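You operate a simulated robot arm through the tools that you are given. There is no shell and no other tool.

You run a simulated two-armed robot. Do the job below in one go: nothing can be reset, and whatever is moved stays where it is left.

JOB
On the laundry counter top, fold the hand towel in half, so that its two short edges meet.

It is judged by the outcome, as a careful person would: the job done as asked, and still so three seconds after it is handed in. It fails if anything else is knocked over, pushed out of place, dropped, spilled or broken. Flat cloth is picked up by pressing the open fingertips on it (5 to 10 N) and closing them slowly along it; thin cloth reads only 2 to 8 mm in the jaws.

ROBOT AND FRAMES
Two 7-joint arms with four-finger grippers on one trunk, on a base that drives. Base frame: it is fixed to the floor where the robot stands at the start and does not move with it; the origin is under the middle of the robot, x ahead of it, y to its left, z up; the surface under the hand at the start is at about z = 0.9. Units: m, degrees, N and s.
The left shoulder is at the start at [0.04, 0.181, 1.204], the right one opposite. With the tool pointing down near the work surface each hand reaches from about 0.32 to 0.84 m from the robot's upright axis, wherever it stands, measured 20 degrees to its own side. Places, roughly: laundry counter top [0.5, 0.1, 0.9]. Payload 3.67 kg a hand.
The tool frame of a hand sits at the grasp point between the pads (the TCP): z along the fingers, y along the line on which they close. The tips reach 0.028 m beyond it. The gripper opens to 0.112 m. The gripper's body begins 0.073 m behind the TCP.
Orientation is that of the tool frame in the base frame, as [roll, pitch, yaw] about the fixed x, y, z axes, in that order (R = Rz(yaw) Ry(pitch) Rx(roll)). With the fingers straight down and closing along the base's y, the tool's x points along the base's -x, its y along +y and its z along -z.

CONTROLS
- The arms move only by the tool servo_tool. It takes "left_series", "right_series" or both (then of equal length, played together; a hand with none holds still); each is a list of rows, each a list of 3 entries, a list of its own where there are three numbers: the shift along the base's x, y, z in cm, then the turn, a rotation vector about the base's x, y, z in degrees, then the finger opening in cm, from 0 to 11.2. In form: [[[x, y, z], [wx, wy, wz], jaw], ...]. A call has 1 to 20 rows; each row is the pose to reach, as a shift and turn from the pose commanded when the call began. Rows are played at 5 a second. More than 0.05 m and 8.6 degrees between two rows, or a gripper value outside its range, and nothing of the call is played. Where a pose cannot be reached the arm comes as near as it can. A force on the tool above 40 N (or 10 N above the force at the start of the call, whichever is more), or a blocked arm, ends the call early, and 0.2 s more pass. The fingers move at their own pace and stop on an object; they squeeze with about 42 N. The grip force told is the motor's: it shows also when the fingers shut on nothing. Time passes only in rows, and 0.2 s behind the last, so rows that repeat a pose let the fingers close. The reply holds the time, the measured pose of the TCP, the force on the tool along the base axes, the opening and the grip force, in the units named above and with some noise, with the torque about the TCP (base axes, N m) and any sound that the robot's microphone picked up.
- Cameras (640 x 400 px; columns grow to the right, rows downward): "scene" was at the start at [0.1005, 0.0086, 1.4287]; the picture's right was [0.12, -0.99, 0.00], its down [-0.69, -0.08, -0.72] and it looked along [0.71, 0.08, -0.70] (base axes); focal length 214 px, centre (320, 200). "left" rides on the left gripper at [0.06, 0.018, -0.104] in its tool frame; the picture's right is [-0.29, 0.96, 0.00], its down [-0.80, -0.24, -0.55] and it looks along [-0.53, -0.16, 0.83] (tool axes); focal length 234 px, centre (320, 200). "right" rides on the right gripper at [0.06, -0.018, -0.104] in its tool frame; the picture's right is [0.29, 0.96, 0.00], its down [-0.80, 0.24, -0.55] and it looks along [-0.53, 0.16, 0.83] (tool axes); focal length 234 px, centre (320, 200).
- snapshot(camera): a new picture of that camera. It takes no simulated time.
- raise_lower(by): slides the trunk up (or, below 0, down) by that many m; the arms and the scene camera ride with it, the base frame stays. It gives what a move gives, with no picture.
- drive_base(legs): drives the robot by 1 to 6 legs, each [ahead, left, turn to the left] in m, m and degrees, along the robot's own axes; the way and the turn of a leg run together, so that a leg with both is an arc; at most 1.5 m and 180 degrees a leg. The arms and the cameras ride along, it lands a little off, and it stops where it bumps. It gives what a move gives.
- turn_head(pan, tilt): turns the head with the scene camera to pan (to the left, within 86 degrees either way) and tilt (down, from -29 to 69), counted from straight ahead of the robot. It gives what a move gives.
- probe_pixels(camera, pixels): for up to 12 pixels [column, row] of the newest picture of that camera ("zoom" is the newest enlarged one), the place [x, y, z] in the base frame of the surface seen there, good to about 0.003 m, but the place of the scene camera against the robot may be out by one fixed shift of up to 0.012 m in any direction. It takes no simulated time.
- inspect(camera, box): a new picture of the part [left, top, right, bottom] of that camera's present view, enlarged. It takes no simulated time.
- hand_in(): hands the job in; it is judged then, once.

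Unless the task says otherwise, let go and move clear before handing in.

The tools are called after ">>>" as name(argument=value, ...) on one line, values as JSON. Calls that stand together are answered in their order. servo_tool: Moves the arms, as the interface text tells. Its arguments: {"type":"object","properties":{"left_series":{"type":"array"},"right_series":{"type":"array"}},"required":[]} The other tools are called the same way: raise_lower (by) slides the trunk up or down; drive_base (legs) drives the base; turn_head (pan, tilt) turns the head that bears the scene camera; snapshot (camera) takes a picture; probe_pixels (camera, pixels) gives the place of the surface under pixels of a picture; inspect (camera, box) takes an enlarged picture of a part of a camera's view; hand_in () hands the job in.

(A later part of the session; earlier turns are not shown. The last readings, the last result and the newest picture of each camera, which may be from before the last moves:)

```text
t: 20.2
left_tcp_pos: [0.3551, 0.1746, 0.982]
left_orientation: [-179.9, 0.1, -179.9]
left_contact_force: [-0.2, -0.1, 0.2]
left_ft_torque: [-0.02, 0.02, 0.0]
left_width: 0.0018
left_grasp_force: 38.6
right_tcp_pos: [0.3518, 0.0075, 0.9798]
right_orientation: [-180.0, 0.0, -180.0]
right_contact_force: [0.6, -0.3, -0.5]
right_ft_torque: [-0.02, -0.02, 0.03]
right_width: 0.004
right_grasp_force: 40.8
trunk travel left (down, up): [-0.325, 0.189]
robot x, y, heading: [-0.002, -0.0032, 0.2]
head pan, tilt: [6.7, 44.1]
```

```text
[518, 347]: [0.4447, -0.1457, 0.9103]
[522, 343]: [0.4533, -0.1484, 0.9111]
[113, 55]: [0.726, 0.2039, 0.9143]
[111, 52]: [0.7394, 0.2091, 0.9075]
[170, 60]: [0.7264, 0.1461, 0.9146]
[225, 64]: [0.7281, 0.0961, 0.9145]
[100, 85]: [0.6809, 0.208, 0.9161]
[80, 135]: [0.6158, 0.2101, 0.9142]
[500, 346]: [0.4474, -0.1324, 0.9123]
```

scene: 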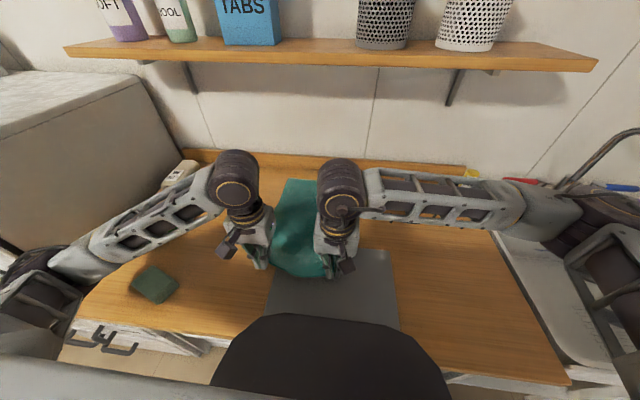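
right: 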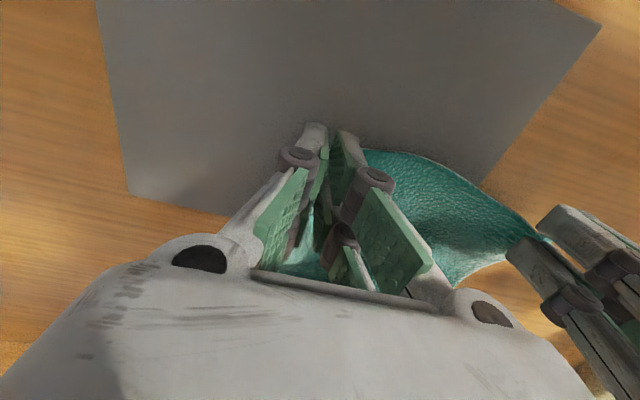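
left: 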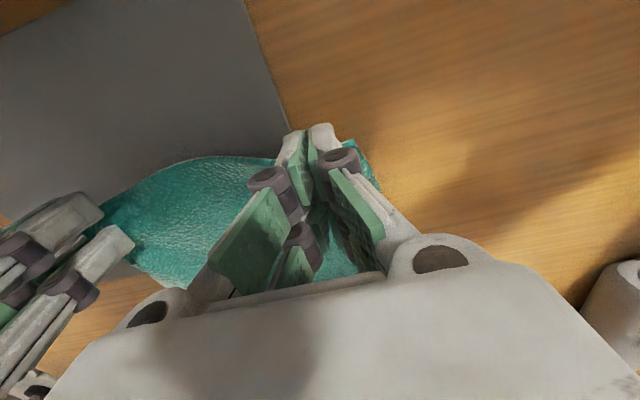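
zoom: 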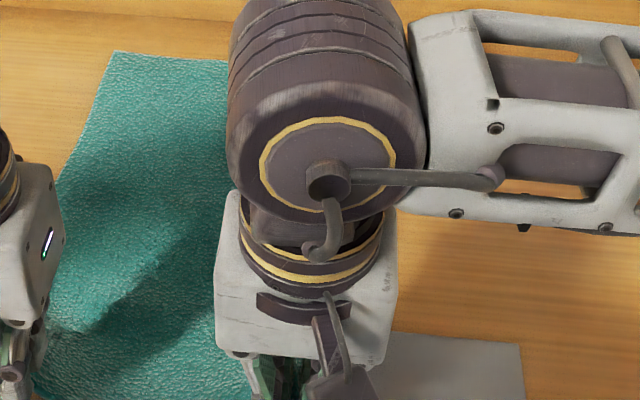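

The scene camera is off by about (-0.002, -0.003, +0.010), so the far edge lies at x≈0.733 from y≈-0.049 to 0.209, i.e. the near edge must land about 1.2 cm further right. I'll carry both corners up and over the first half of an arc, tilting the fingers forward to keep the wrists from the shelf.

>>> servo_tool(left_series=[[[0.8, 0, 1.6], [0, 0, 0], 0], [[1.6, 0, 3.2], [0, 0, 0], 0], [[2.7, 0, 4.7], [0, -2.5, 0], 0], [[3.86, 0, 6.19], [0, -5, 0], 0], [[5.2, 0, 7.4], [0, -7.5, 0], 0], [[6.61, -0.1, 8.66], [0, -10, 0], 0], [[8.2, -0.1, 9.4], [0, -12.5, 0], 0], [[9.88, -0.2, 10.1], [0, -15, 0], 0], [[11.7, -0.2, 10.4], [0, -17.5, 0], 0], [[13.64, -0.3, 10.73], [0, -20, 0], 0], [[13.64, -0.3, 10.73], [0, -20, 0], 0]], right_series=[[[0.8, 0, 1.6], [0, 0, 0], 0], [[1.6, 0, 3.2], [0, 0, 0], 0], [[2.7, 0, 4.7], [0, -2.5, 0], 0], [[3.86, 0, 6.19], [0, -5, 0], 0], [[5.2, 0, 7.4], [0, -7.5, 0], 0], [[6.61, -0.1, 8.66], [0, -10, 0], 0], [[8.2, -0.1, 9.4], [0, -12.5, 0], 0], [[9.88, -0.2, 10.1], [0, -15, 0], 0], [[11.7, -0.2, 10.4], [0, -17.5, 0], 0], [[13.64, -0.3, 10.73], [0, -20, 0], 0], [[13.64, -0.3, 10.73], [0, -20, 0], 0]])

>>> snapshot(camera="scene")

>>> snapshot(camera="left")

>>> snapshot(camera="right")

```text
t: 22.6
left_tcp_pos: [0.4921, 0.1713, 1.0903]
left_orientation: [180.0, 20.0, 180.0]
left_contact_force: [-0.1, -0.2, 0.2]
left_ft_torque: [0.0, 0.03, 0.03]
left_width: 0.0015
left_grasp_force: 38.6
right_tcp_pos: [0.4882, 0.0029, 1.0871]
right_orientation: [-180.0, 20.0, 180.0]
right_contact_force: [-0.6, 0.4, -0.3]
right_ft_torque: [-0.05, 0.04, 0.04]
right_width: 0.004
right_grasp_force: 41.0
trunk travel left (down, up): [-0.325, 0.189]
robot x, y, heading: [0.0007, 0.0024, -0.1]
head pan, tilt: [6.7, 44.1]
```

```text
taken
```

scene: 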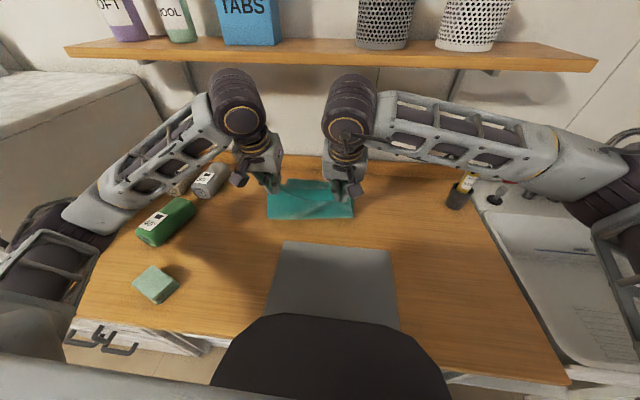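

```text
taken
```

left: 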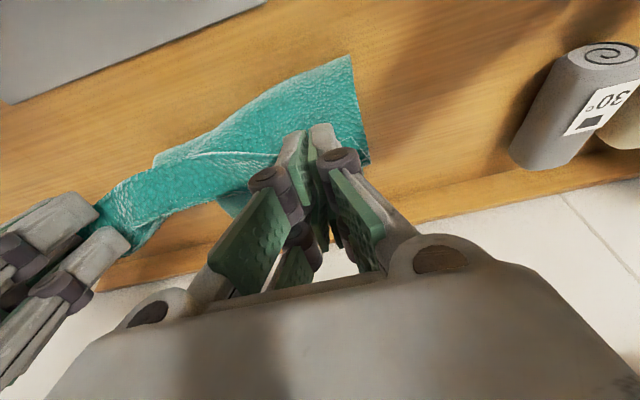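

```text
taken
```

right: 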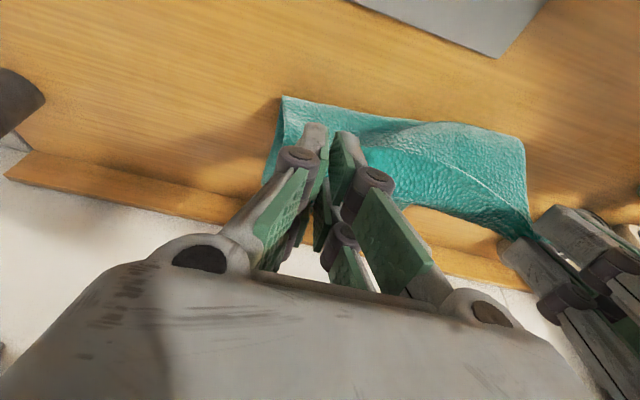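

Both corners are still held, the mat is in place, and the towel hangs in an arc. I'll zoom in on it before the second half.

>>> inspect(camera="scene", box=[230, 140, 390, 240])

>>> probe_pixels(camera="scene", pixels=[[272, 217], [310, 219], [350, 216], [310, 205], [300, 183], [320, 183], [270, 242], [340, 200]])

```text
4.00 times, centred on (310, 190) of scene
```

zoom: 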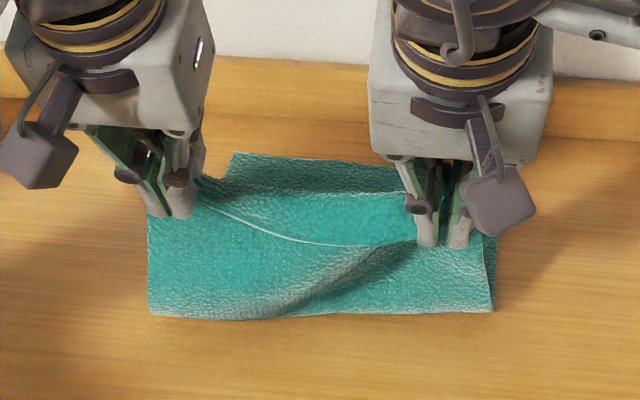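

```text
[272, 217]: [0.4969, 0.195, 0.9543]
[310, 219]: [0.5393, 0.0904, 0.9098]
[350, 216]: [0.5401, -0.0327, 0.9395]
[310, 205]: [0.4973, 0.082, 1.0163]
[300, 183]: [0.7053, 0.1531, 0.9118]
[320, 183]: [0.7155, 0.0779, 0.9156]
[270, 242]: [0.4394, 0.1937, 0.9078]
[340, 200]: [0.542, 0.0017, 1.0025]
```

The towel's free edge has flopped forward between the hands, which is the right way for the fold. I'll carry on down the second half of the arc, spreading the hands slightly and shifting right, stopping about 5 cm above the counter.

>>> servo_tool(left_series=[[[1.79, 0, -0.15], [0, -2.5, 0], 0], [[3.67, 0, -0.49], [0, -5, 0], 0], [[5.7, -0.1, -1.0], [0, -5, 0], 0], [[7.7, -0.1, -1.6], [0, -5, 0], 0], [[9.6, -0.2, -2.4], [0, -5, 0], 0], [[11.4, -0.2, -3.3], [0, -5, 0], 0], [[13.2, -0.3, -4.4], [0, -5, 0], 0], [[14.8, -0.3, -5.6], [0, -5, 0], 0], [[16.3, -0.4, -6.9], [0, -5, 0], 0], [[17.7, -0.4, -8.3], [0, -5, 0], 0], [[19.0, -0.5, -9.7], [0, -5, 0], 0], [[20.2, -0.5, -11.1], [0, -5, 0], 0], [[20.2, -0.5, -11.1], [0, -5, 0], 0]], right_series=[[[1.79, -0.1, -0.15], [0, -2.5, 0], 0], [[3.67, -0.2, -0.49], [0, -5, 0], 0], [[5.7, -0.3, -1.0], [0, -5, 0], 0], [[7.7, -0.4, -1.6], [0, -5, 0], 0], [[9.6, -0.5, -2.4], [0, -5, 0], 0], [[11.4, -0.6, -3.3], [0, -5, 0], 0], [[13.2, -0.7, -4.4], [0, -5, 0], 0], [[14.8, -0.8, -5.6], [0, -5, 0], 0], [[16.3, -0.9, -6.9], [0, -5, 0], 0], [[17.7, -0.95, -8.3], [0, -5, 0], 0], [[19.0, -1.0, -9.7], [0, -5, 0], 0], [[20.2, -1.0, -11.1], [0, -5, 0], 0], [[20.2, -1.0, -11.1], [0, -5, 0], 0]])

>>> inspect(camera="scene", box=[230, 140, 390, 240])

>>> snapshot(camera="scene")

>>> snapshot(camera="left")

>>> snapshot(camera="right")

```text
t: 25.4
left_tcp_pos: [0.6937, 0.1674, 0.9785]
left_orientation: [-180.0, 24.9, 179.9]
left_contact_force: [-0.4, -1.1, 0.0]
left_ft_torque: [0.02, -0.04, 0.01]
left_width: 0.0017
left_grasp_force: 39.1
right_tcp_pos: [0.6877, -0.0057, 0.9782]
right_orientation: [-179.9, 25.0, 180.0]
right_contact_force: [-0.2, -0.1, 0.3]
right_ft_torque: [-0.02, 0.01, 0.03]
right_width: 0.0041
right_grasp_force: 41.5
trunk travel left (down, up): [-0.325, 0.189]
robot x, y, heading: [-0.0005, 0.0019, -0.1]
head pan, tilt: [6.7, 44.1]
```

```text
4.00 times, centred on (310, 190) of scene
```

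zoom: 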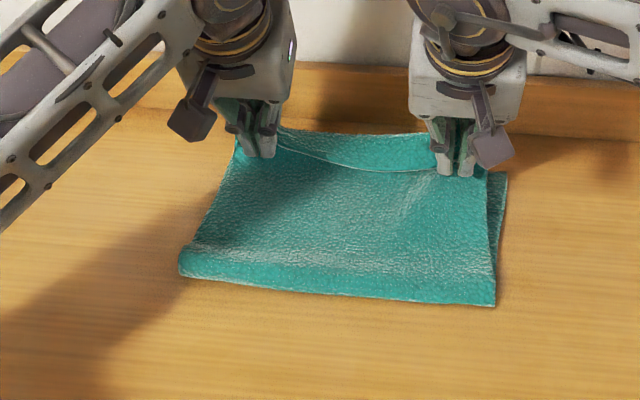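

```text
taken
```

scene: 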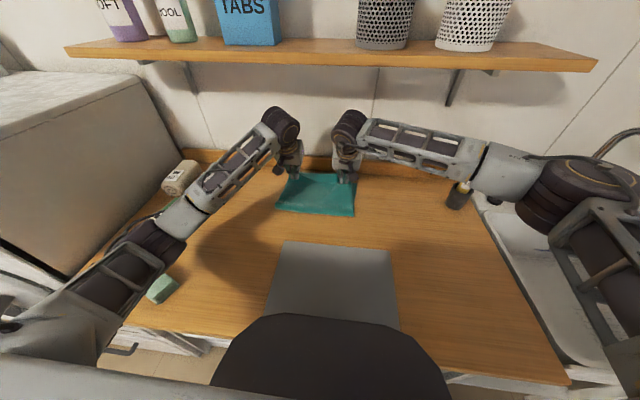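

```text
taken
```

left: 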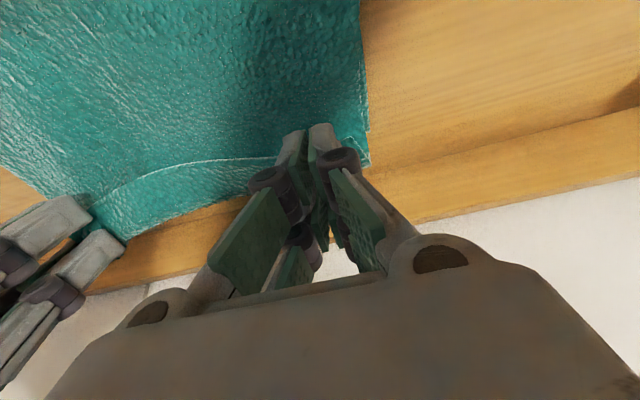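

```text
taken
```

right: 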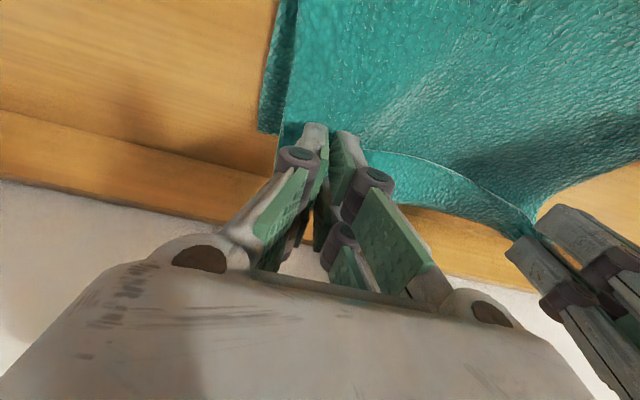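

The fold is nearly there; the top edge is about 5 cm up over the far edge. The left arm's elbow passes over the bottle in the picture, so I'll probe (150,245), (190,215), (100,280) for its clearance, and the fold's outline.

>>> probe_pixels(camera="scene", pixels=[[150, 245], [185, 215], [100, 285], [165, 270], [215, 190], [278, 206], [315, 212], [353, 214], [355, 185], [300, 200], [175, 178]])

>>> probe_pixels(camera="right", pixels=[[261, 130], [278, 165], [270, 60], [440, 185], [500, 220], [400, 160], [380, 70], [480, 180]])

>>> probe_pixels(camera="left", pixels=[[366, 110], [368, 163], [360, 40], [200, 185], [150, 215], [220, 160], [160, 180], [260, 40]])

```text
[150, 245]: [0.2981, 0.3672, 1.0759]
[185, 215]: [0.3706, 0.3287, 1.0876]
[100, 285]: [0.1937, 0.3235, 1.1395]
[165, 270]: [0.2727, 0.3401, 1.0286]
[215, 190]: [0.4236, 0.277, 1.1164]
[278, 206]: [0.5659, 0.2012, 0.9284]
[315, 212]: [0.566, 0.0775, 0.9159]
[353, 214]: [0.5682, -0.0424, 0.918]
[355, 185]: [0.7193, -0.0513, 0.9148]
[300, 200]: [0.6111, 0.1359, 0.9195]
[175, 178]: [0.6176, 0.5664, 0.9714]
```

```text
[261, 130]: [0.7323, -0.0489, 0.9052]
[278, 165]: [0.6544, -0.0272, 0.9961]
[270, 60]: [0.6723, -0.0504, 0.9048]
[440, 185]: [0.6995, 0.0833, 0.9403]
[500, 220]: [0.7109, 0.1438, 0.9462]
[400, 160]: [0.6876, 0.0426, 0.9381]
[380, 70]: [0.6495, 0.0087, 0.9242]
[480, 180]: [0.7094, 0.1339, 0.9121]
```

```text
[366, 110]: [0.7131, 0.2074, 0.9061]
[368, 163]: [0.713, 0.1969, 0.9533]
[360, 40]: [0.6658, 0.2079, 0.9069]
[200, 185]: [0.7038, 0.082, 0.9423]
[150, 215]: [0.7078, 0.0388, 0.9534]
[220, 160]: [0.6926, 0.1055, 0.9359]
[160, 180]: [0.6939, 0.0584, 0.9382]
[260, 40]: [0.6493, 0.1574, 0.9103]
```

The left forearm near (165,270) is at z≈1.02, close above the sponge (top ≈0.935). I'll look closer at that before lowering further.

>>> inspect(camera="scene", box=[60, 180, 260, 340])

>>> probe_pixels(camera="scene", pixels=[[165, 258], [155, 278], [145, 285], [165, 290], [168, 280], [180, 240], [135, 290], [110, 320], [172, 265], [150, 270], [130, 300], [120, 250]])

```text
2.50 times, centred on (160, 260) of scene
```

zoom: 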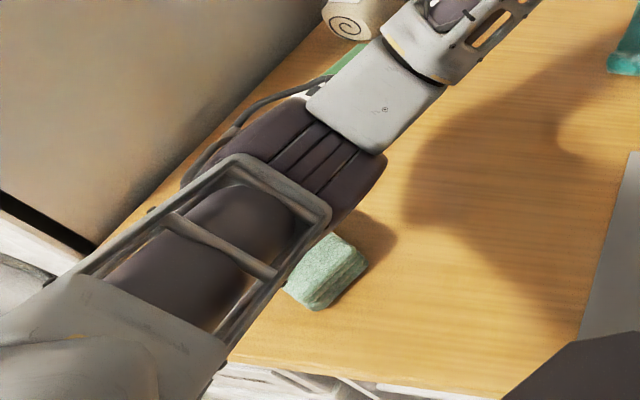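

```text
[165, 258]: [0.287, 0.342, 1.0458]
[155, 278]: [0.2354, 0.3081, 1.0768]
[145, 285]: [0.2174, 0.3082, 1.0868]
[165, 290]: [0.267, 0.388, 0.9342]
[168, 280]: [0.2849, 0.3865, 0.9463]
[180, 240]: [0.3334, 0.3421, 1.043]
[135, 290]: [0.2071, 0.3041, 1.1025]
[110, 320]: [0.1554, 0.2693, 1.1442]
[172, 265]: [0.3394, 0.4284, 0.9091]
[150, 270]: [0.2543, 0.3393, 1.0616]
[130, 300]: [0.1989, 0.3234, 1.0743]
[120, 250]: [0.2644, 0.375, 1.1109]
```

The elbow clears the sponge by roughly 6 cm. Now I'll measure the fold line and far edge more exactly from a zoom before setting the edge down.

>>> inspect(camera="scene", box=[260, 165, 370, 230])

```text
5.82 times, centred on (315, 198) of scene
```

zoom: 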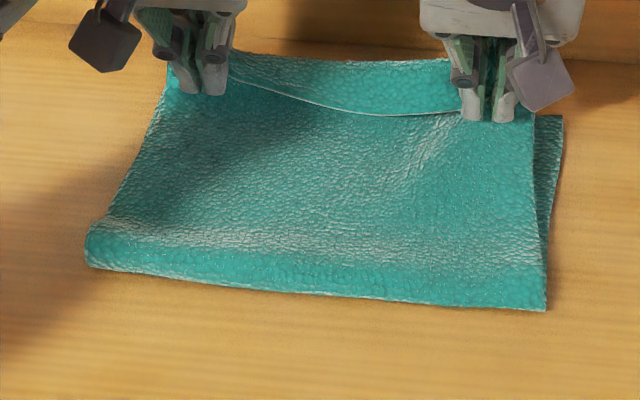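

>>> probe_pixels(camera="zoom", pixels=[[92, 262], [180, 275], [300, 290], [420, 300], [543, 305], [558, 120], [553, 180], [95, 235], [300, 240], [300, 180], [300, 108], [300, 70]])

```text
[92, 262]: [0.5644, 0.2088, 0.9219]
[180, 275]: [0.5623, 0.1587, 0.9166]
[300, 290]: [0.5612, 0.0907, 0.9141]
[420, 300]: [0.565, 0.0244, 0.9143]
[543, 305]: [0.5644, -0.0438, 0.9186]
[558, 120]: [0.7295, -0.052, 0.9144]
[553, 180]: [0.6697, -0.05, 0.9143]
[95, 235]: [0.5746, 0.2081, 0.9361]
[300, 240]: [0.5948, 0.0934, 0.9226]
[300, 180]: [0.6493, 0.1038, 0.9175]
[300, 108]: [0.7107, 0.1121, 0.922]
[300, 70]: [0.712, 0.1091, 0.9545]
```

The fold line now sits at x≈0.565 while the middle should be ≈0.538: my arc was too taut late on and pulled the fold about 2.5 cm forward. I'll go back up and over to let the lower half lie down again, then come down a slacker path.

>>> servo_tool(left_series=[[[-1.25, 0, 2.2], [0, 0, 0], 0], [[-2.75, 0, 4.4], [0, 0, 0], 0], [[-4.45, 0, 6.4], [0, 0, 0], 0], [[-6.25, 0, 8.2], [0, 0, 0], 0], [[-8.25, 0, 9.7], [0, 0, 0], 0], [[-10.25, 0, 11.0], [0, 0, 0], 0], [[-12.25, 0, 11.9], [0, 0, 0], 0], [[-14.25, 0, 12.4], [0, 0, 0], 0], [[-16.25, 0, 12.4], [0, 0, 0], 0], [[-18.25, 0, 11.9], [0, 0, 0], 0], [[-19.25, 0, 11.2], [0, 0, 0], 0], [[-19.25, 0, 11.2], [0, 0, 0], 0]], right_series=[[[-1.25, 0, 2.2], [0, 0, 0], 0], [[-2.75, 0, 4.4], [0, 0, 0], 0], [[-4.45, 0, 6.4], [0, 0, 0], 0], [[-6.25, 0, 8.2], [0, 0, 0], 0], [[-8.25, 0, 9.7], [0, 0, 0], 0], [[-10.25, 0, 11.0], [0, 0, 0], 0], [[-12.25, 0, 11.9], [0, 0, 0], 0], [[-14.25, 0, 12.4], [0, 0, 0], 0], [[-16.25, 0, 12.4], [0, 0, 0], 0], [[-18.25, 0, 11.9], [0, 0, 0], 0], [[-19.25, 0, 11.2], [0, 0, 0], 0], [[-19.25, 0, 11.2], [0, 0, 0], 0]])

>>> inspect(camera="scene", box=[230, 140, 390, 240])

>>> snapshot(camera="left")

>>> snapshot(camera="right")

```text
t: 28.0
left_tcp_pos: [0.5001, 0.1693, 1.0918]
left_orientation: [179.9, 25.0, 180.0]
left_contact_force: [-0.3, -0.7, 0.3]
left_ft_torque: [0.03, 0.03, -0.01]
left_width: 0.0015
left_grasp_force: 38.8
right_tcp_pos: [0.4971, -0.0038, 1.0871]
right_orientation: [180.0, 25.0, -180.0]
right_contact_force: [0.0, 0.4, -0.4]
right_ft_torque: [-0.08, 0.04, 0.05]
right_width: 0.0041
right_grasp_force: 41.5
trunk travel left (down, up): [-0.325, 0.189]
robot x, y, heading: [-0.0027, -0.0012, 0.2]
head pan, tilt: [6.7, 44.1]
```

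```text
4.00 times, centred on (310, 190) of scene
```

zoom: 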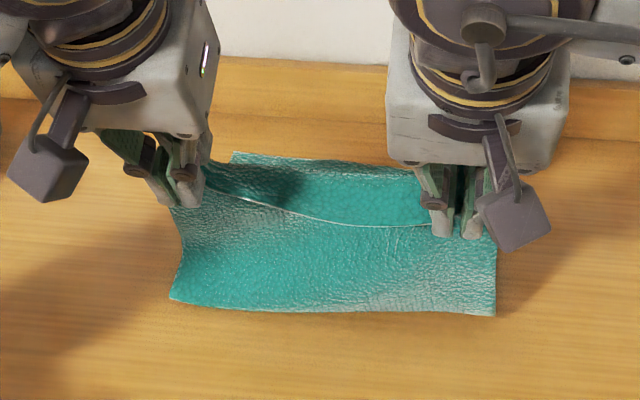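

```text
taken
```

left: 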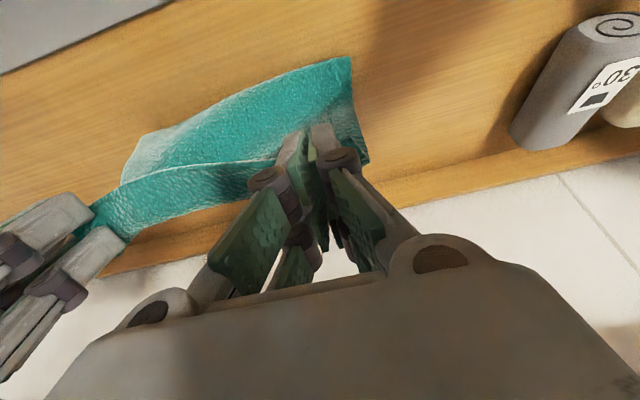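

```text
taken
```

right: 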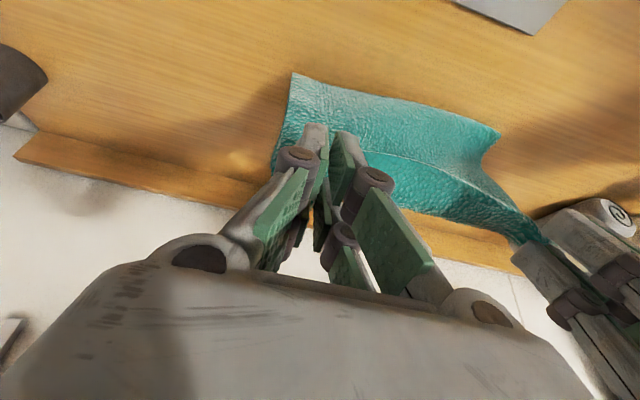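

The towel hangs again with both corners held. I'll measure where it meets the counter along the lower boundary (zoom (180,297)…(490,312)) and where the far edge is.

>>> probe_pixels(camera="zoom", pixels=[[178, 296], [240, 304], [300, 308], [380, 309], [450, 311], [490, 312], [490, 280], [300, 280], [300, 250], [240, 158], [300, 163], [350, 167]])

```text
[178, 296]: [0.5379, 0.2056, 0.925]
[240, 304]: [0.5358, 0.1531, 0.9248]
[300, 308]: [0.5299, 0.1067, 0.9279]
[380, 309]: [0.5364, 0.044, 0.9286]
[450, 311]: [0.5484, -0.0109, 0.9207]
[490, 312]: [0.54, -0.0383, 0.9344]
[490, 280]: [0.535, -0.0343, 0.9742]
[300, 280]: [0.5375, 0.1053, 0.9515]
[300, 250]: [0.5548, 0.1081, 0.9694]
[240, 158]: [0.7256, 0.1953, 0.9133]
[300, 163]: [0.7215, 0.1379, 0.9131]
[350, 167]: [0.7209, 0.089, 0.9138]
```

The loop is back at x≈0.535–0.54. I'll first lay a bit more down, come up to nearly taut above the middle line, then descend forward along a roughly 45° path, stopping half way to check.

>>> servo_tool(left_series=[[[-1.0, 0, -1.4], [0, 0, 0], 0], [[-1.5, 0, -2.6], [0, 0, 0], 0], [[-1.5, 0, -2.6], [0, 0, 0], 0], [[-0.5, 0, -0.9], [0, 0, 0], 0], [[1.0, 0, 0.8], [0, 0, 0], 0], [[2.5, 0, 1.9], [0, 0, 0], 0], [[3.8, 0, 1.4], [0, 0, 0], 0], [[5.0, 0, 0.4], [0, 0, 0], 0], [[6.3, 0, -0.9], [0, 0, 0], 0], [[7.6, 0, -2.2], [0, 0, 0], 0], [[9.0, 0, -3.6], [0, 0, 0], 0], [[10.3, 0, -4.9], [0, 0, 0], 0], [[11.6, 0, -6.2], [0, 0, 0], 0], [[11.6, 0, -6.2], [0, 0, 0], 0]], right_series=[[[-1.0, 0, -1.4], [0, 0, 0], 0], [[-1.5, 0, -2.6], [0, 0, 0], 0], [[-1.5, 0, -2.6], [0, 0, 0], 0], [[-0.5, 0, -0.8], [0, 0, 0], 0], [[1.0, 0, 1.0], [0, 0, 0], 0], [[2.5, 0, 2.2], [0, 0, 0], 0], [[3.8, 0, 1.7], [0, 0, 0], 0], [[5.0, 0, 0.7], [0, 0, 0], 0], [[6.3, 0, -0.6], [0, 0, 0], 0], [[7.6, 0, -1.9], [0, 0, 0], 0], [[9.0, 0, -3.3], [0, 0, 0], 0], [[10.3, 0, -4.6], [0, 0, 0], 0], [[11.6, 0, -5.9], [0, 0, 0], 0], [[11.6, 0, -5.9], [0, 0, 0], 0]])

>>> inspect(camera="scene", box=[230, 140, 390, 240])

>>> snapshot(camera="left")

>>> snapshot(camera="right")

```text
t: 31.0
left_tcp_pos: [0.6172, 0.1669, 1.0281]
left_orientation: [-179.9, 25.0, -179.9]
left_contact_force: [-0.1, 0.0, 0.1]
left_ft_torque: [0.03, 0.0, 0.02]
left_width: 0.0016
left_grasp_force: 39.3
right_tcp_pos: [0.614, -0.0059, 1.0295]
right_orientation: [-180.0, 25.1, -180.0]
right_contact_force: [0.0, -1.2, -1.0]
right_ft_torque: [-0.05, -0.01, 0.05]
right_width: 0.0042
right_grasp_force: 40.7
trunk travel left (down, up): [-0.325, 0.189]
robot x, y, heading: [0.0003, -0.0036, 0.0]
head pan, tilt: [6.7, 44.1]
```

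```text
4.00 times, centred on (310, 190) of scene
```

zoom: 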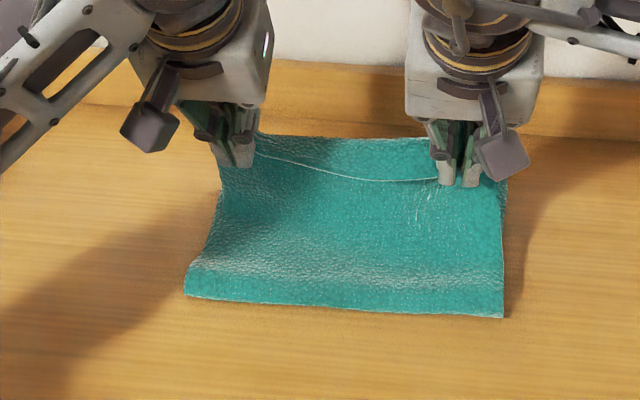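

```text
taken
```

left: 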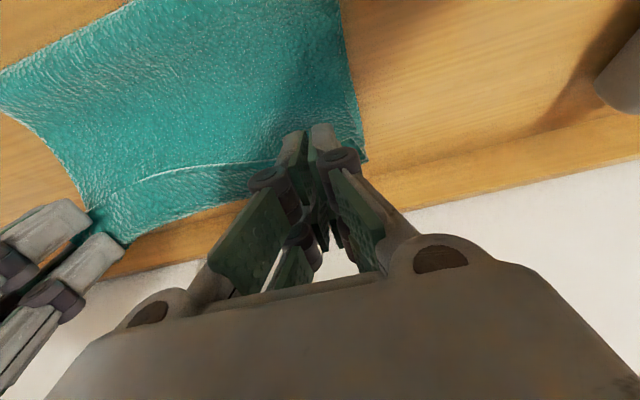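

```text
taken
```

right: 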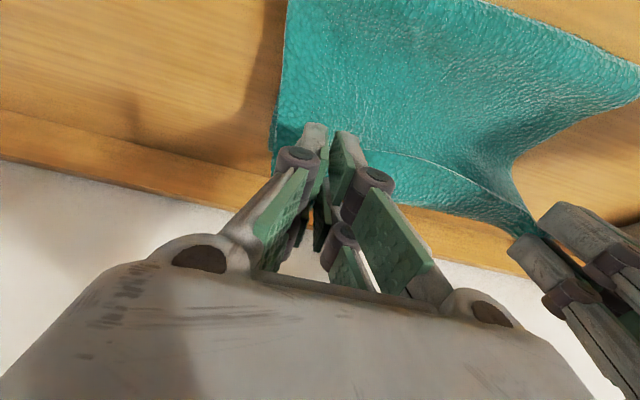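

>>> probe_pixels(camera="zoom", pixels=[[190, 293], [240, 300], [300, 305], [380, 310], [450, 314], [500, 314], [300, 285], [300, 260], [300, 230], [300, 190], [290, 140], [380, 140]])

```text
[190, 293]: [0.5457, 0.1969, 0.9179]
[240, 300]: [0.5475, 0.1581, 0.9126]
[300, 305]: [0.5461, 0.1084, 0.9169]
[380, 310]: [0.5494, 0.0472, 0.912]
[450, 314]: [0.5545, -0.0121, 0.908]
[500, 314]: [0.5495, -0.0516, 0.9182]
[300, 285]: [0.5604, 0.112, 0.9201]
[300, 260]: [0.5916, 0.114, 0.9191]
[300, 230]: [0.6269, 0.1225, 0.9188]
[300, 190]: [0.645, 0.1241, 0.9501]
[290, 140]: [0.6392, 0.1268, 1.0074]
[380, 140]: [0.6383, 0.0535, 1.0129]
```

The fold now lies at x≈0.548 with the top layer flat behind x≈0.64 and hanging vertically from the hands: geometry is good. But there's a white line between the hands (zoom (255,155)→(330,178)→(440,180)) that may be the hem flopped back, so I'll look closer with all cameras.

>>> inspect(camera="scene", box=[280, 165, 360, 215])

>>> inspect(camera="left", box=[60, 100, 380, 300])

>>> inspect(camera="right", box=[260, 80, 580, 280])

```text
8.00 times, centred on (320, 190) of scene
```

zoom: 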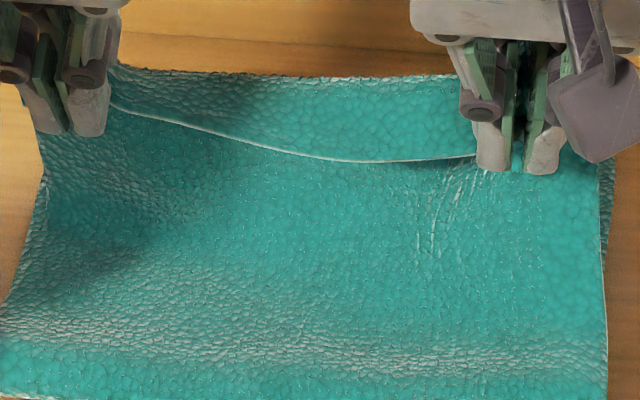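

```text
2.00 times, centred on (220, 200) of left
```

zoom: 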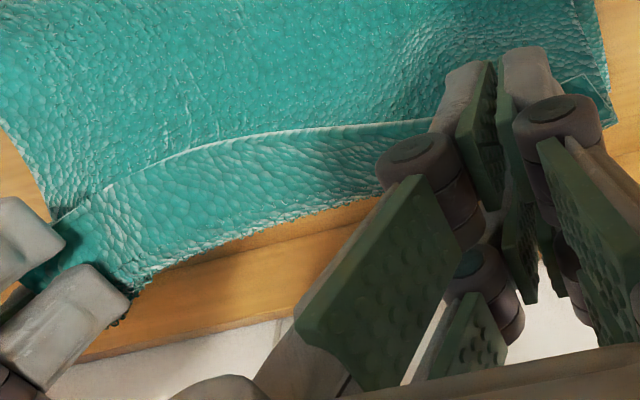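

```text
2.00 times, centred on (420, 180) of right
```

zoom: 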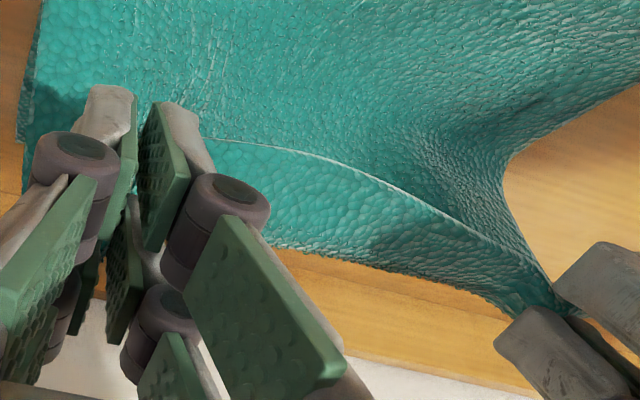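

The white line is the hem: between the hands a flap has flopped back toward me because the edge is slack there. I'll spread the hands by about 1 cm to draw the edge straight, and check the tension.

>>> servo_tool(left_series=[[[0, 0.2, 0], [0, 0, 0], 0], [[0, 0.4, 0], [0, 0, 0], 0], [[0, 0.5, 0], [0, 0, 0], 0], [[0, 0.5, 0], [0, 0, 0], 0]], right_series=[[[0, -0.2, 0], [0, 0, 0], 0], [[0, -0.4, 0], [0, 0, 0], 0], [[0, -0.6, 0], [0, 0, 0], 0], [[0, -0.6, 0], [0, 0, 0], 0]])

>>> inspect(camera="scene", box=[280, 165, 360, 215])

```text
t: 32.0
left_tcp_pos: [0.6179, 0.1711, 1.0274]
left_orientation: [180.0, 24.9, 180.0]
left_contact_force: [-0.7, -2.8, 1.2]
left_ft_torque: [-0.01, -0.02, -0.03]
left_width: 0.0014
left_grasp_force: 38.3
right_tcp_pos: [0.6131, -0.01, 1.0301]
right_orientation: [179.9, 25.0, 180.0]
right_contact_force: [-0.7, 2.4, -0.3]
right_ft_torque: [-0.02, 0.03, 0.09]
right_width: 0.0042
right_grasp_force: 41.7
trunk travel left (down, up): [-0.325, 0.189]
robot x, y, heading: [-0.0026, -0.0006, 0.3]
head pan, tilt: [6.7, 44.1]
```

```text
8.00 times, centred on (320, 190) of scene
```

zoom: 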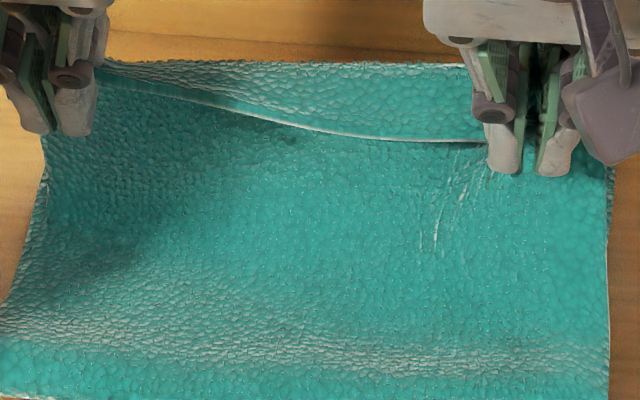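

The edge is now lightly taut (≈2.5 N) but a flap remains. I'll probe the flap's ridge and hem to learn its size.

>>> probe_pixels(camera="zoom", pixels=[[150, 72], [150, 85], [200, 72], [200, 92], [300, 72], [300, 115], [300, 135], [400, 75], [400, 132], [400, 150], [460, 75], [460, 150]])

>>> snapshot(camera="left")

>>> snapshot(camera="right")

```text
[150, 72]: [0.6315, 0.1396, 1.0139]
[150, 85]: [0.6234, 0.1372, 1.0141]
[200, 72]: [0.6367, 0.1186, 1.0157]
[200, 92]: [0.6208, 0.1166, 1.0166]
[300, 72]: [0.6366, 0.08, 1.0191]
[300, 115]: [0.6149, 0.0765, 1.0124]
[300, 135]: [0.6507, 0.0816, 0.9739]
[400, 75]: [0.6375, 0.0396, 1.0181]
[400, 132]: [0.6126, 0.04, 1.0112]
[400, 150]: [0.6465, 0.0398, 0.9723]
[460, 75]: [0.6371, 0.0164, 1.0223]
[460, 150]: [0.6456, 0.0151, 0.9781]
```

```text
taken
```

left: 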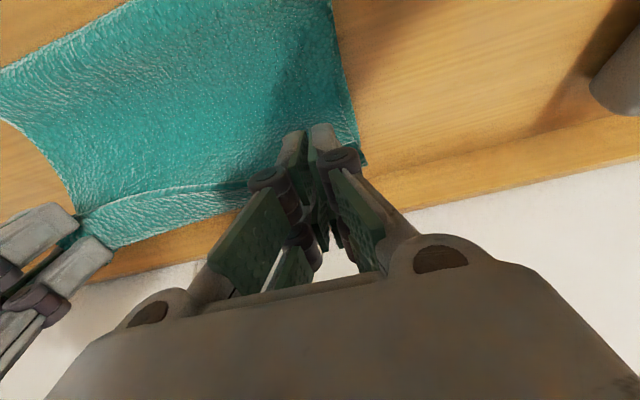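

```text
taken
```

right: 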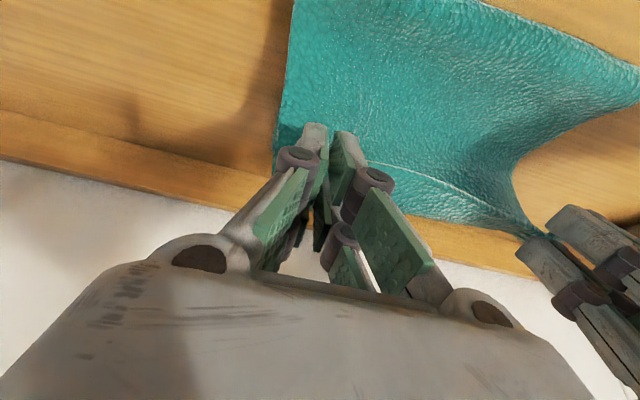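

The flap is about 2.5 cm wide, pointing back at me, so top layer material is ~2 cm longer than the lower one at this fold line; the fold should sit 1 cm nearer (x≈0.538). I'll back up, lay the lower half down again and redo the descent with 2 cm less reach.

>>> servo_tool(left_series=[[[-1.7, -0.1, 1.9], [0, 0, 0], 0], [[-3.5, -0.2, 3.5], [0, 0, 0], 0], [[-5.5, -0.2, 4.7], [0, 0, 0], 0], [[-7.5, -0.2, 5.5], [0, 0, 0], 0], [[-9.5, -0.2, 5.7], [0, 0, 0], 0], [[-11.3, -0.2, 4.9], [0, 0, 0], 0], [[-12.7, -0.2, 3.5], [0, 0, 0], 0], [[-13.5, -0.2, 2.1], [0, 0, 0], 0], [[-13.5, -0.2, 2.1], [0, 0, 0], 0], [[-12.7, -0.2, 3.7], [0, 0, 0], 0], [[-11.5, -0.2, 5.3], [0, 0, 0], 0], [[-10.1, -0.2, 6.3], [0, 0, 0], 0], [[-8.7, -0.2, 6.3], [0, 0, 0], 0], [[-7.5, -0.2, 5.3], [0, 0, 0], 0], [[-6.2, -0.2, 4.0], [0, 0, 0], 0], [[-4.9, -0.2, 2.7], [0, 0, 0], 0], [[-3.6, -0.2, 1.4], [0, 0, 0], 0], [[-2.3, -0.2, 0.1], [0, 0, 0], 0], [[-1.0, -0.2, -1.2], [0, 0, 0], 0], [[0.3, -0.2, -2.5], [0, 0, 0], 0]], right_series=[[[-1.7, 0.1, 1.9], [0, 0, 0], 0], [[-3.5, 0.2, 3.5], [0, 0, 0], 0], [[-5.5, 0.2, 4.7], [0, 0, 0], 0], [[-7.5, 0.2, 5.5], [0, 0, 0], 0], [[-9.5, 0.2, 5.7], [0, 0, 0], 0], [[-11.3, 0.2, 4.9], [0, 0, 0], 0], [[-12.7, 0.2, 3.5], [0, 0, 0], 0], [[-13.5, 0.2, 2.1], [0, 0, 0], 0], [[-13.5, 0.2, 2.1], [0, 0, 0], 0], [[-12.7, 0.2, 3.7], [0, 0, 0], 0], [[-11.5, 0.2, 5.3], [0, 0, 0], 0], [[-10.1, 0.2, 6.3], [0, 0, 0], 0], [[-8.7, 0.2, 6.3], [0, 0, 0], 0], [[-7.5, 0.2, 5.3], [0, 0, 0], 0], [[-6.2, 0.2, 4.0], [0, 0, 0], 0], [[-4.9, 0.2, 2.7], [0, 0, 0], 0], [[-3.6, 0.2, 1.4], [0, 0, 0], 0], [[-2.3, 0.2, 0.1], [0, 0, 0], 0], [[-1.0, 0.2, -1.2], [0, 0, 0], 0], [[0.3, 0.2, -2.5], [0, 0, 0], 0]])

>>> inspect(camera="scene", box=[260, 165, 370, 230])

```text
t: 36.2
left_tcp_pos: [0.6204, 0.1695, 1.0032]
left_orientation: [-180.0, 25.1, -179.9]
left_contact_force: [0.5, 0.4, -0.3]
left_ft_torque: [0.02, 0.05, 0.02]
left_width: 0.0017
left_grasp_force: 38.9
right_tcp_pos: [0.6158, -0.0084, 1.0033]
right_orientation: [180.0, 25.0, -180.0]
right_contact_force: [0.1, -0.9, -0.4]
right_ft_torque: [-0.01, 0.01, 0.05]
right_width: 0.004
right_grasp_force: 41.2
trunk travel left (down, up): [-0.325, 0.189]
robot x, y, heading: [-0.001, -0.0009, -0.0]
head pan, tilt: [6.7, 44.1]
```

```text
5.82 times, centred on (315, 198) of scene
```

zoom: 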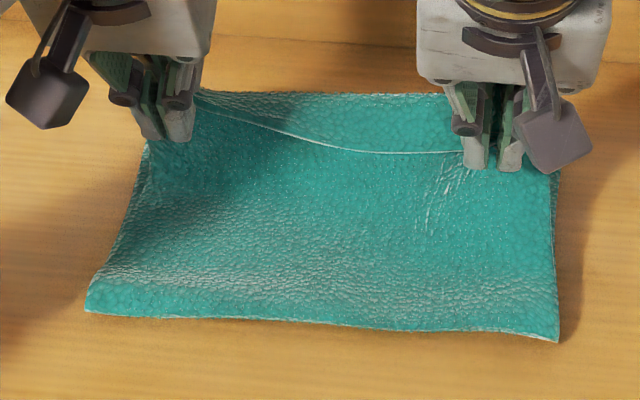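

>>> probe_pixels(camera="zoom", pixels=[[90, 308], [180, 315], [300, 320], [420, 328], [500, 333], [553, 338], [300, 290], [300, 250], [300, 200], [300, 160], [300, 130], [300, 100]])

```text
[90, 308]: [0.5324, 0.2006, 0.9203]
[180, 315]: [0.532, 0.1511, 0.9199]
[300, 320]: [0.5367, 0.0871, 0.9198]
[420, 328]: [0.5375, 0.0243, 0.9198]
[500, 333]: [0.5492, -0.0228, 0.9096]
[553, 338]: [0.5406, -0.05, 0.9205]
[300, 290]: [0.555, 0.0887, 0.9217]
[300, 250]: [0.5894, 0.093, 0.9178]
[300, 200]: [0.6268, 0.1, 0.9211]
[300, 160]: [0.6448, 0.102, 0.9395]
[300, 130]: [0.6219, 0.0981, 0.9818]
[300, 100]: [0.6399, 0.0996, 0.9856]
```

The fold line is now at x≈0.536–0.542, as wanted. I'll continue down the same slope to about 3 cm above the counter.

>>> servo_tool(left_series=[[[1.3, 0, -1.3], [0, 0, 0], 0], [[2.6, 0, -2.6], [0, 0, 0], 0], [[3.8, 0, -3.8], [0, 0, 0], 0], [[4.9, 0, -4.8], [0, 0, 0], 0], [[4.9, 0, -4.8], [0, 0, 0], 0]], right_series=[[[1.3, 0, -1.3], [0, 0, 0], 0], [[2.6, 0, -2.6], [0, 0, 0], 0], [[3.8, 0, -3.8], [0, 0, 0], 0], [[4.9, 0, -4.8], [0, 0, 0], 0], [[4.9, 0, -4.8], [0, 0, 0], 0]])

>>> inspect(camera="scene", box=[260, 165, 370, 230])

>>> snapshot(camera="scene")

```text
t: 37.4
left_tcp_pos: [0.6685, 0.1695, 0.9571]
left_orientation: [180.0, 25.3, 180.0]
left_contact_force: [0.0, 0.5, -0.6]
left_ft_torque: [-0.03, 0.01, 0.02]
left_width: 0.0012
left_grasp_force: 38.4
right_tcp_pos: [0.6638, -0.0084, 0.9571]
right_orientation: [179.9, 25.1, 180.0]
right_contact_force: [0.3, 0.8, -0.4]
right_ft_torque: [-0.04, 0.04, 0.09]
right_width: 0.004
right_grasp_force: 41.1
trunk travel left (down, up): [-0.325, 0.189]
robot x, y, heading: [-0.0011, 0.0022, -0.0]
head pan, tilt: [6.7, 44.1]
```

```text
5.82 times, centred on (315, 198) of scene
```

zoom: 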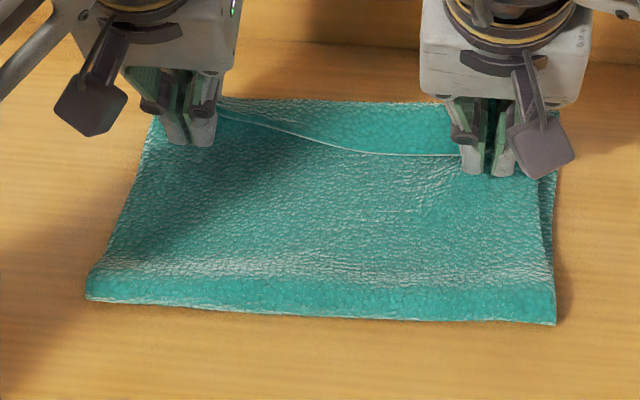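

```text
taken
```

scene: 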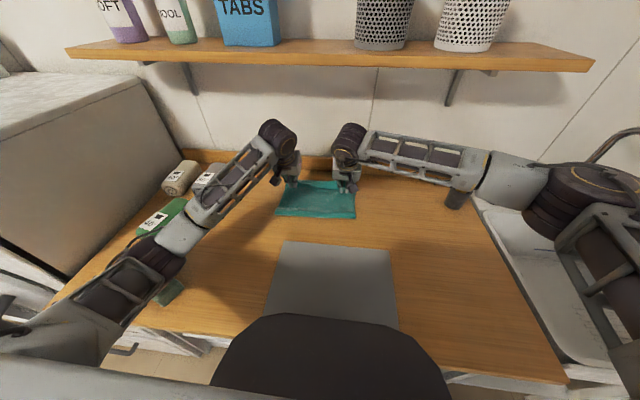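

The right forearm now passes over the pen cup at about (460,190) and the left elbow over the sponge. I'll probe their heights, and the fold line again.

>>> probe_pixels(camera="zoom", pixels=[[92, 296], [180, 305], [300, 315], [420, 318], [550, 320], [300, 280], [300, 200], [300, 160], [300, 130], [300, 108], [550, 185]])

>>> probe_pixels(camera="scene", pixels=[[455, 165], [470, 175], [465, 187], [485, 185], [455, 205], [490, 165], [165, 275], [172, 290], [180, 262], [160, 300], [175, 250], [150, 290]])

>>> inspect(camera="scene", box=[400, 120, 560, 240])

>>> inspect(camera="scene", box=[90, 200, 250, 320])

```text
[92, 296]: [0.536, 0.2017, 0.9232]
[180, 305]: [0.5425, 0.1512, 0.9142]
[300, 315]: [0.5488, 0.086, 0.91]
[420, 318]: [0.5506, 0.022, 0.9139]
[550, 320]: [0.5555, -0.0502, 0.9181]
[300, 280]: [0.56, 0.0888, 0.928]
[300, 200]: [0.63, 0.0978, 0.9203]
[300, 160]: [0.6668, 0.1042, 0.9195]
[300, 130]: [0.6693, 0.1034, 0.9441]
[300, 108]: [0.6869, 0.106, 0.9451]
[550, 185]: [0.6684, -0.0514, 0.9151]
```

```text
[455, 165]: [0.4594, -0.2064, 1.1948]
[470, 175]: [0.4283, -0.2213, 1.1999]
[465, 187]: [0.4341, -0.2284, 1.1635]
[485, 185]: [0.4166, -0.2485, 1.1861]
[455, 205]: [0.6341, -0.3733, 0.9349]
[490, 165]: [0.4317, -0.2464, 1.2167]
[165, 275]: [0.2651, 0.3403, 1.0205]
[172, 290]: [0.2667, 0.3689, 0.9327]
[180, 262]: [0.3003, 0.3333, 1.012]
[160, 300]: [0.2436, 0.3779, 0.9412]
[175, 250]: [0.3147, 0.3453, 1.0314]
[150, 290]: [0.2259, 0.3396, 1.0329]
```

```text
3.33 times, centred on (480, 180) of scene
```

zoom: 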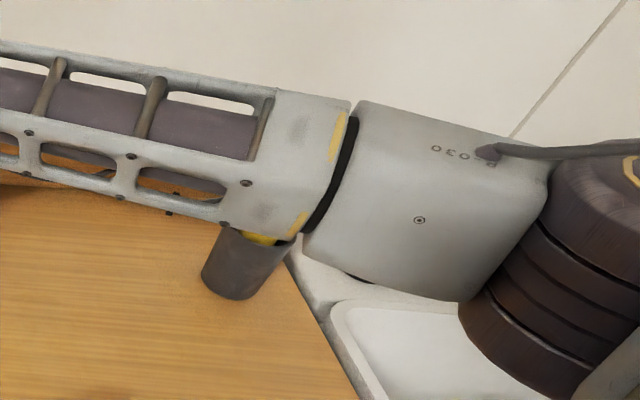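

```text
3.33 times, centred on (170, 260) of scene
```

zoom: 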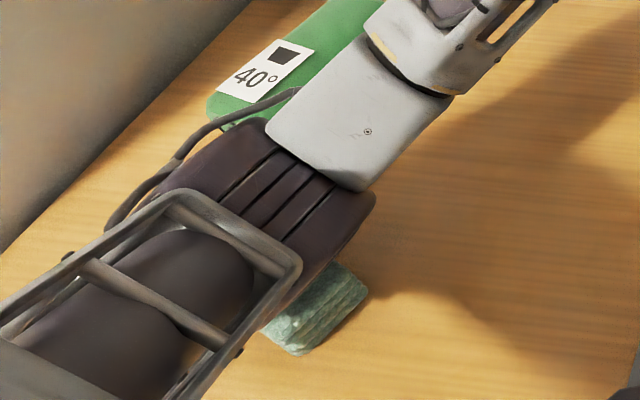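

Both arms clear the other items (right forearm z≈1.19; left elbow about 6–7 cm over the sponge). But the fold line is skewed — left x≈0.538, right ≈0.557 — because the right pinch is deeper from the hem, so I'll back up once more and redo it with the right hand trailing about 3 cm.

>>> servo_tool(left_series=[[[-1.3, 0, 2.3], [0, 0, 0], 0], [[-3.0, 0, 4.6], [0, 0, 0], 0], [[-5.0, 0, 6.8], [0, 0, 0], 0], [[-7.2, 0, 9.0], [0, 0, 0], 0], [[-9.4, 0, 10.8], [0, 0, 0], 0], [[-11.8, 0, 12.1], [0, 0, 0], 0], [[-14.2, 0, 12.6], [0, 0, 0], 0], [[-16.4, 0, 12.0], [0, 0, 0], 0], [[-17.8, 0, 10.6], [0, 0, 0], 0], [[-18.6, 0, 9.2], [0, 0, 0], 0], [[-18.6, 0, 9.2], [0, 0, 0], 0], [[-17.8, 0, 10.8], [0, 0, 0], 0], [[-16.6, 0, 12.4], [0, 0, 0], 0], [[-15.2, 0, 13.4], [0, 0, 0], 0], [[-13.8, 0, 13.5], [0, 0, 0], 0], [[-12.5, 0, 12.5], [0, 0, 0], 0], [[-11.2, 0, 11.2], [0, 0, 0], 0], [[-9.8, 0, 9.8], [0, 0, 0], 0], [[-8.4, 0, 8.4], [0, 0, 0], 0], [[-7.0, 0, 7.0], [0, 0, 0], 0]], right_series=[[[-1.6, 0.1, 2.3], [0, 0, 0], 0], [[-3.7, 0.2, 4.6], [0, 0, 0], 0], [[-6.0, 0.2, 6.8], [0, 0, 0], 0], [[-8.6, 0.2, 9.0], [0, 0, 0], 0], [[-11.2, 0.2, 10.8], [0, 0, 0], 0], [[-13.9, 0.2, 12.1], [0, 0, 0], 0], [[-16.6, 0.2, 12.4], [0, 0, 0], 0], [[-19.2, 0.2, 11.7], [0, 0, 0], 0], [[-20.6, 0.2, 10.2], [0, 0, 0], 0], [[-21.4, 0.2, 8.8], [0, 0, 0], 0], [[-21.4, 0.2, 8.8], [0, 0, 0], 0], [[-20.6, 0.2, 10.4], [0, 0, 0], 0], [[-19.4, 0.2, 12.0], [0, 0, 0], 0], [[-18.0, 0.2, 13.0], [0, 0, 0], 0], [[-16.6, 0.2, 13.1], [0, 0, 0], 0], [[-15.3, 0.2, 12.1], [0, 0, 0], 0], [[-14.0, 0.2, 10.8], [0, 0, 0], 0], [[-12.6, 0.2, 9.4], [0, 0, 0], 0], [[-11.2, 0.2, 8.0], [0, 0, 0], 0], [[-9.8, 0.2, 6.6], [0, 0, 0], 0]])

>>> inspect(camera="scene", box=[250, 165, 380, 240])

```text
t: 41.6
left_tcp_pos: [0.6003, 0.1692, 1.0246]
left_orientation: [180.0, 24.9, -180.0]
left_contact_force: [0.0, -0.5, -0.6]
left_ft_torque: [-0.04, 0.04, 0.04]
left_width: 0.0016
left_grasp_force: 39.0
right_tcp_pos: [0.5676, -0.0078, 1.0214]
right_orientation: [180.0, 25.1, 179.9]
right_contact_force: [0.5, 0.7, -0.1]
right_ft_torque: [-0.03, 0.04, 0.04]
right_width: 0.0041
right_grasp_force: 40.9
trunk travel left (down, up): [-0.325, 0.189]
robot x, y, heading: [0.0019, -0.0014, 0.1]
head pan, tilt: [6.7, 44.1]
```

```text
4.92 times, centred on (315, 202) of scene
```

zoom: 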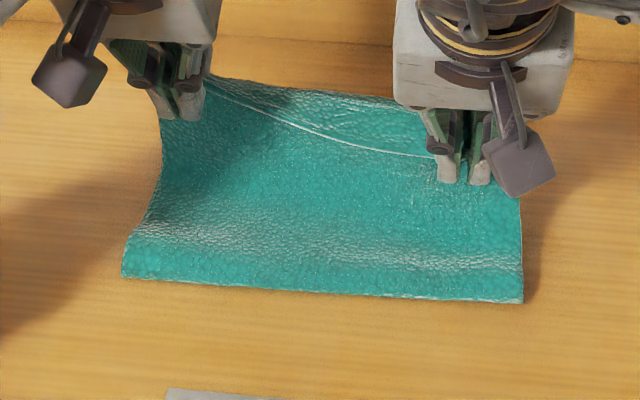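

>>> probe_pixels(camera="zoom", pixels=[[126, 274], [200, 284], [300, 292], [400, 297], [470, 299], [520, 300], [300, 265], [300, 230], [300, 190], [300, 145], [300, 115], [300, 95]])

```text
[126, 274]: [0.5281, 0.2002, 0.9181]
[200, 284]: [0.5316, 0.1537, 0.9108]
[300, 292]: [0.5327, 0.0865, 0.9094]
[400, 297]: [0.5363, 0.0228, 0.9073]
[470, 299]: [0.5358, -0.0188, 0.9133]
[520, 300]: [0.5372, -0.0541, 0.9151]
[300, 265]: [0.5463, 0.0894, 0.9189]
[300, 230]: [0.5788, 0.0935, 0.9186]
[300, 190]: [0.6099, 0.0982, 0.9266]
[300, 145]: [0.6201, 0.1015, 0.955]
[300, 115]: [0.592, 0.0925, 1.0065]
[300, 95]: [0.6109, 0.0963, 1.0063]
```

The fold line is now nearly straight and right: x≈0.530 (left), 0.535 (middle), 0.539 (right). I'll lower both hands along the same slope to 3 cm above the counter.

>>> servo_tool(left_series=[[[1.2, 0, -1.2], [0, 0, 0], 0], [[2.4, 0, -2.4], [0, 0, 0], 0], [[3.6, 0, -3.6], [0, 0, 0], 0], [[4.8, 0, -4.8], [0, 0, 0], 0], [[6.0, 0, -5.9], [0, 0, 0], 0], [[7.0, 0, -6.8], [0, 0, 0], 0], [[7.0, 0, -6.8], [0, 0, 0], 0]], right_series=[[[1.2, 0, -1.2], [0, 0, 0], 0], [[2.4, 0, -2.4], [0, 0, 0], 0], [[3.6, 0, -3.6], [0, 0, 0], 0], [[4.8, 0, -4.8], [0, 0, 0], 0], [[6.0, 0, -5.8], [0, 0, 0], 0], [[6.8, 0, -6.5], [0, 0, 0], 0], [[6.8, 0, -6.5], [0, 0, 0], 0]])

>>> inspect(camera="scene", box=[250, 165, 380, 240])

```text
t: 43.2
left_tcp_pos: [0.6683, 0.1675, 0.9606]
left_orientation: [179.9, 25.2, -180.0]
left_contact_force: [-0.1, -1.7, 0.4]
left_ft_torque: [-0.04, 0.01, -0.04]
left_width: 0.0017
left_grasp_force: 39.3
right_tcp_pos: [0.6318, -0.0099, 0.9582]
right_orientation: [179.9, 25.1, -180.0]
right_contact_force: [0.6, 1.1, -0.1]
right_ft_torque: [0.03, 0.0, 0.1]
right_width: 0.0041
right_grasp_force: 41.4
trunk travel left (down, up): [-0.325, 0.189]
robot x, y, heading: [0.002, 0.0018, 0.0]
head pan, tilt: [6.7, 44.1]
```

```text
4.92 times, centred on (315, 202) of scene
```

zoom: 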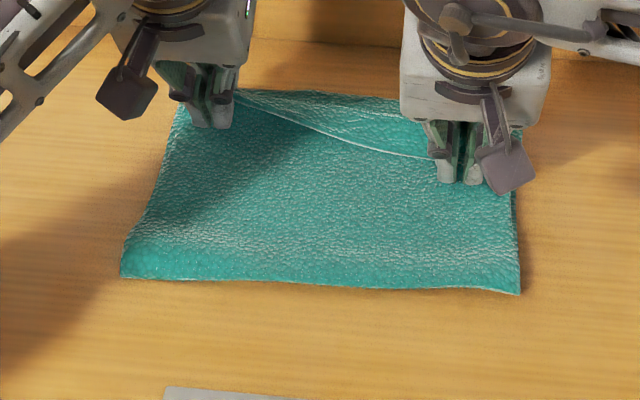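

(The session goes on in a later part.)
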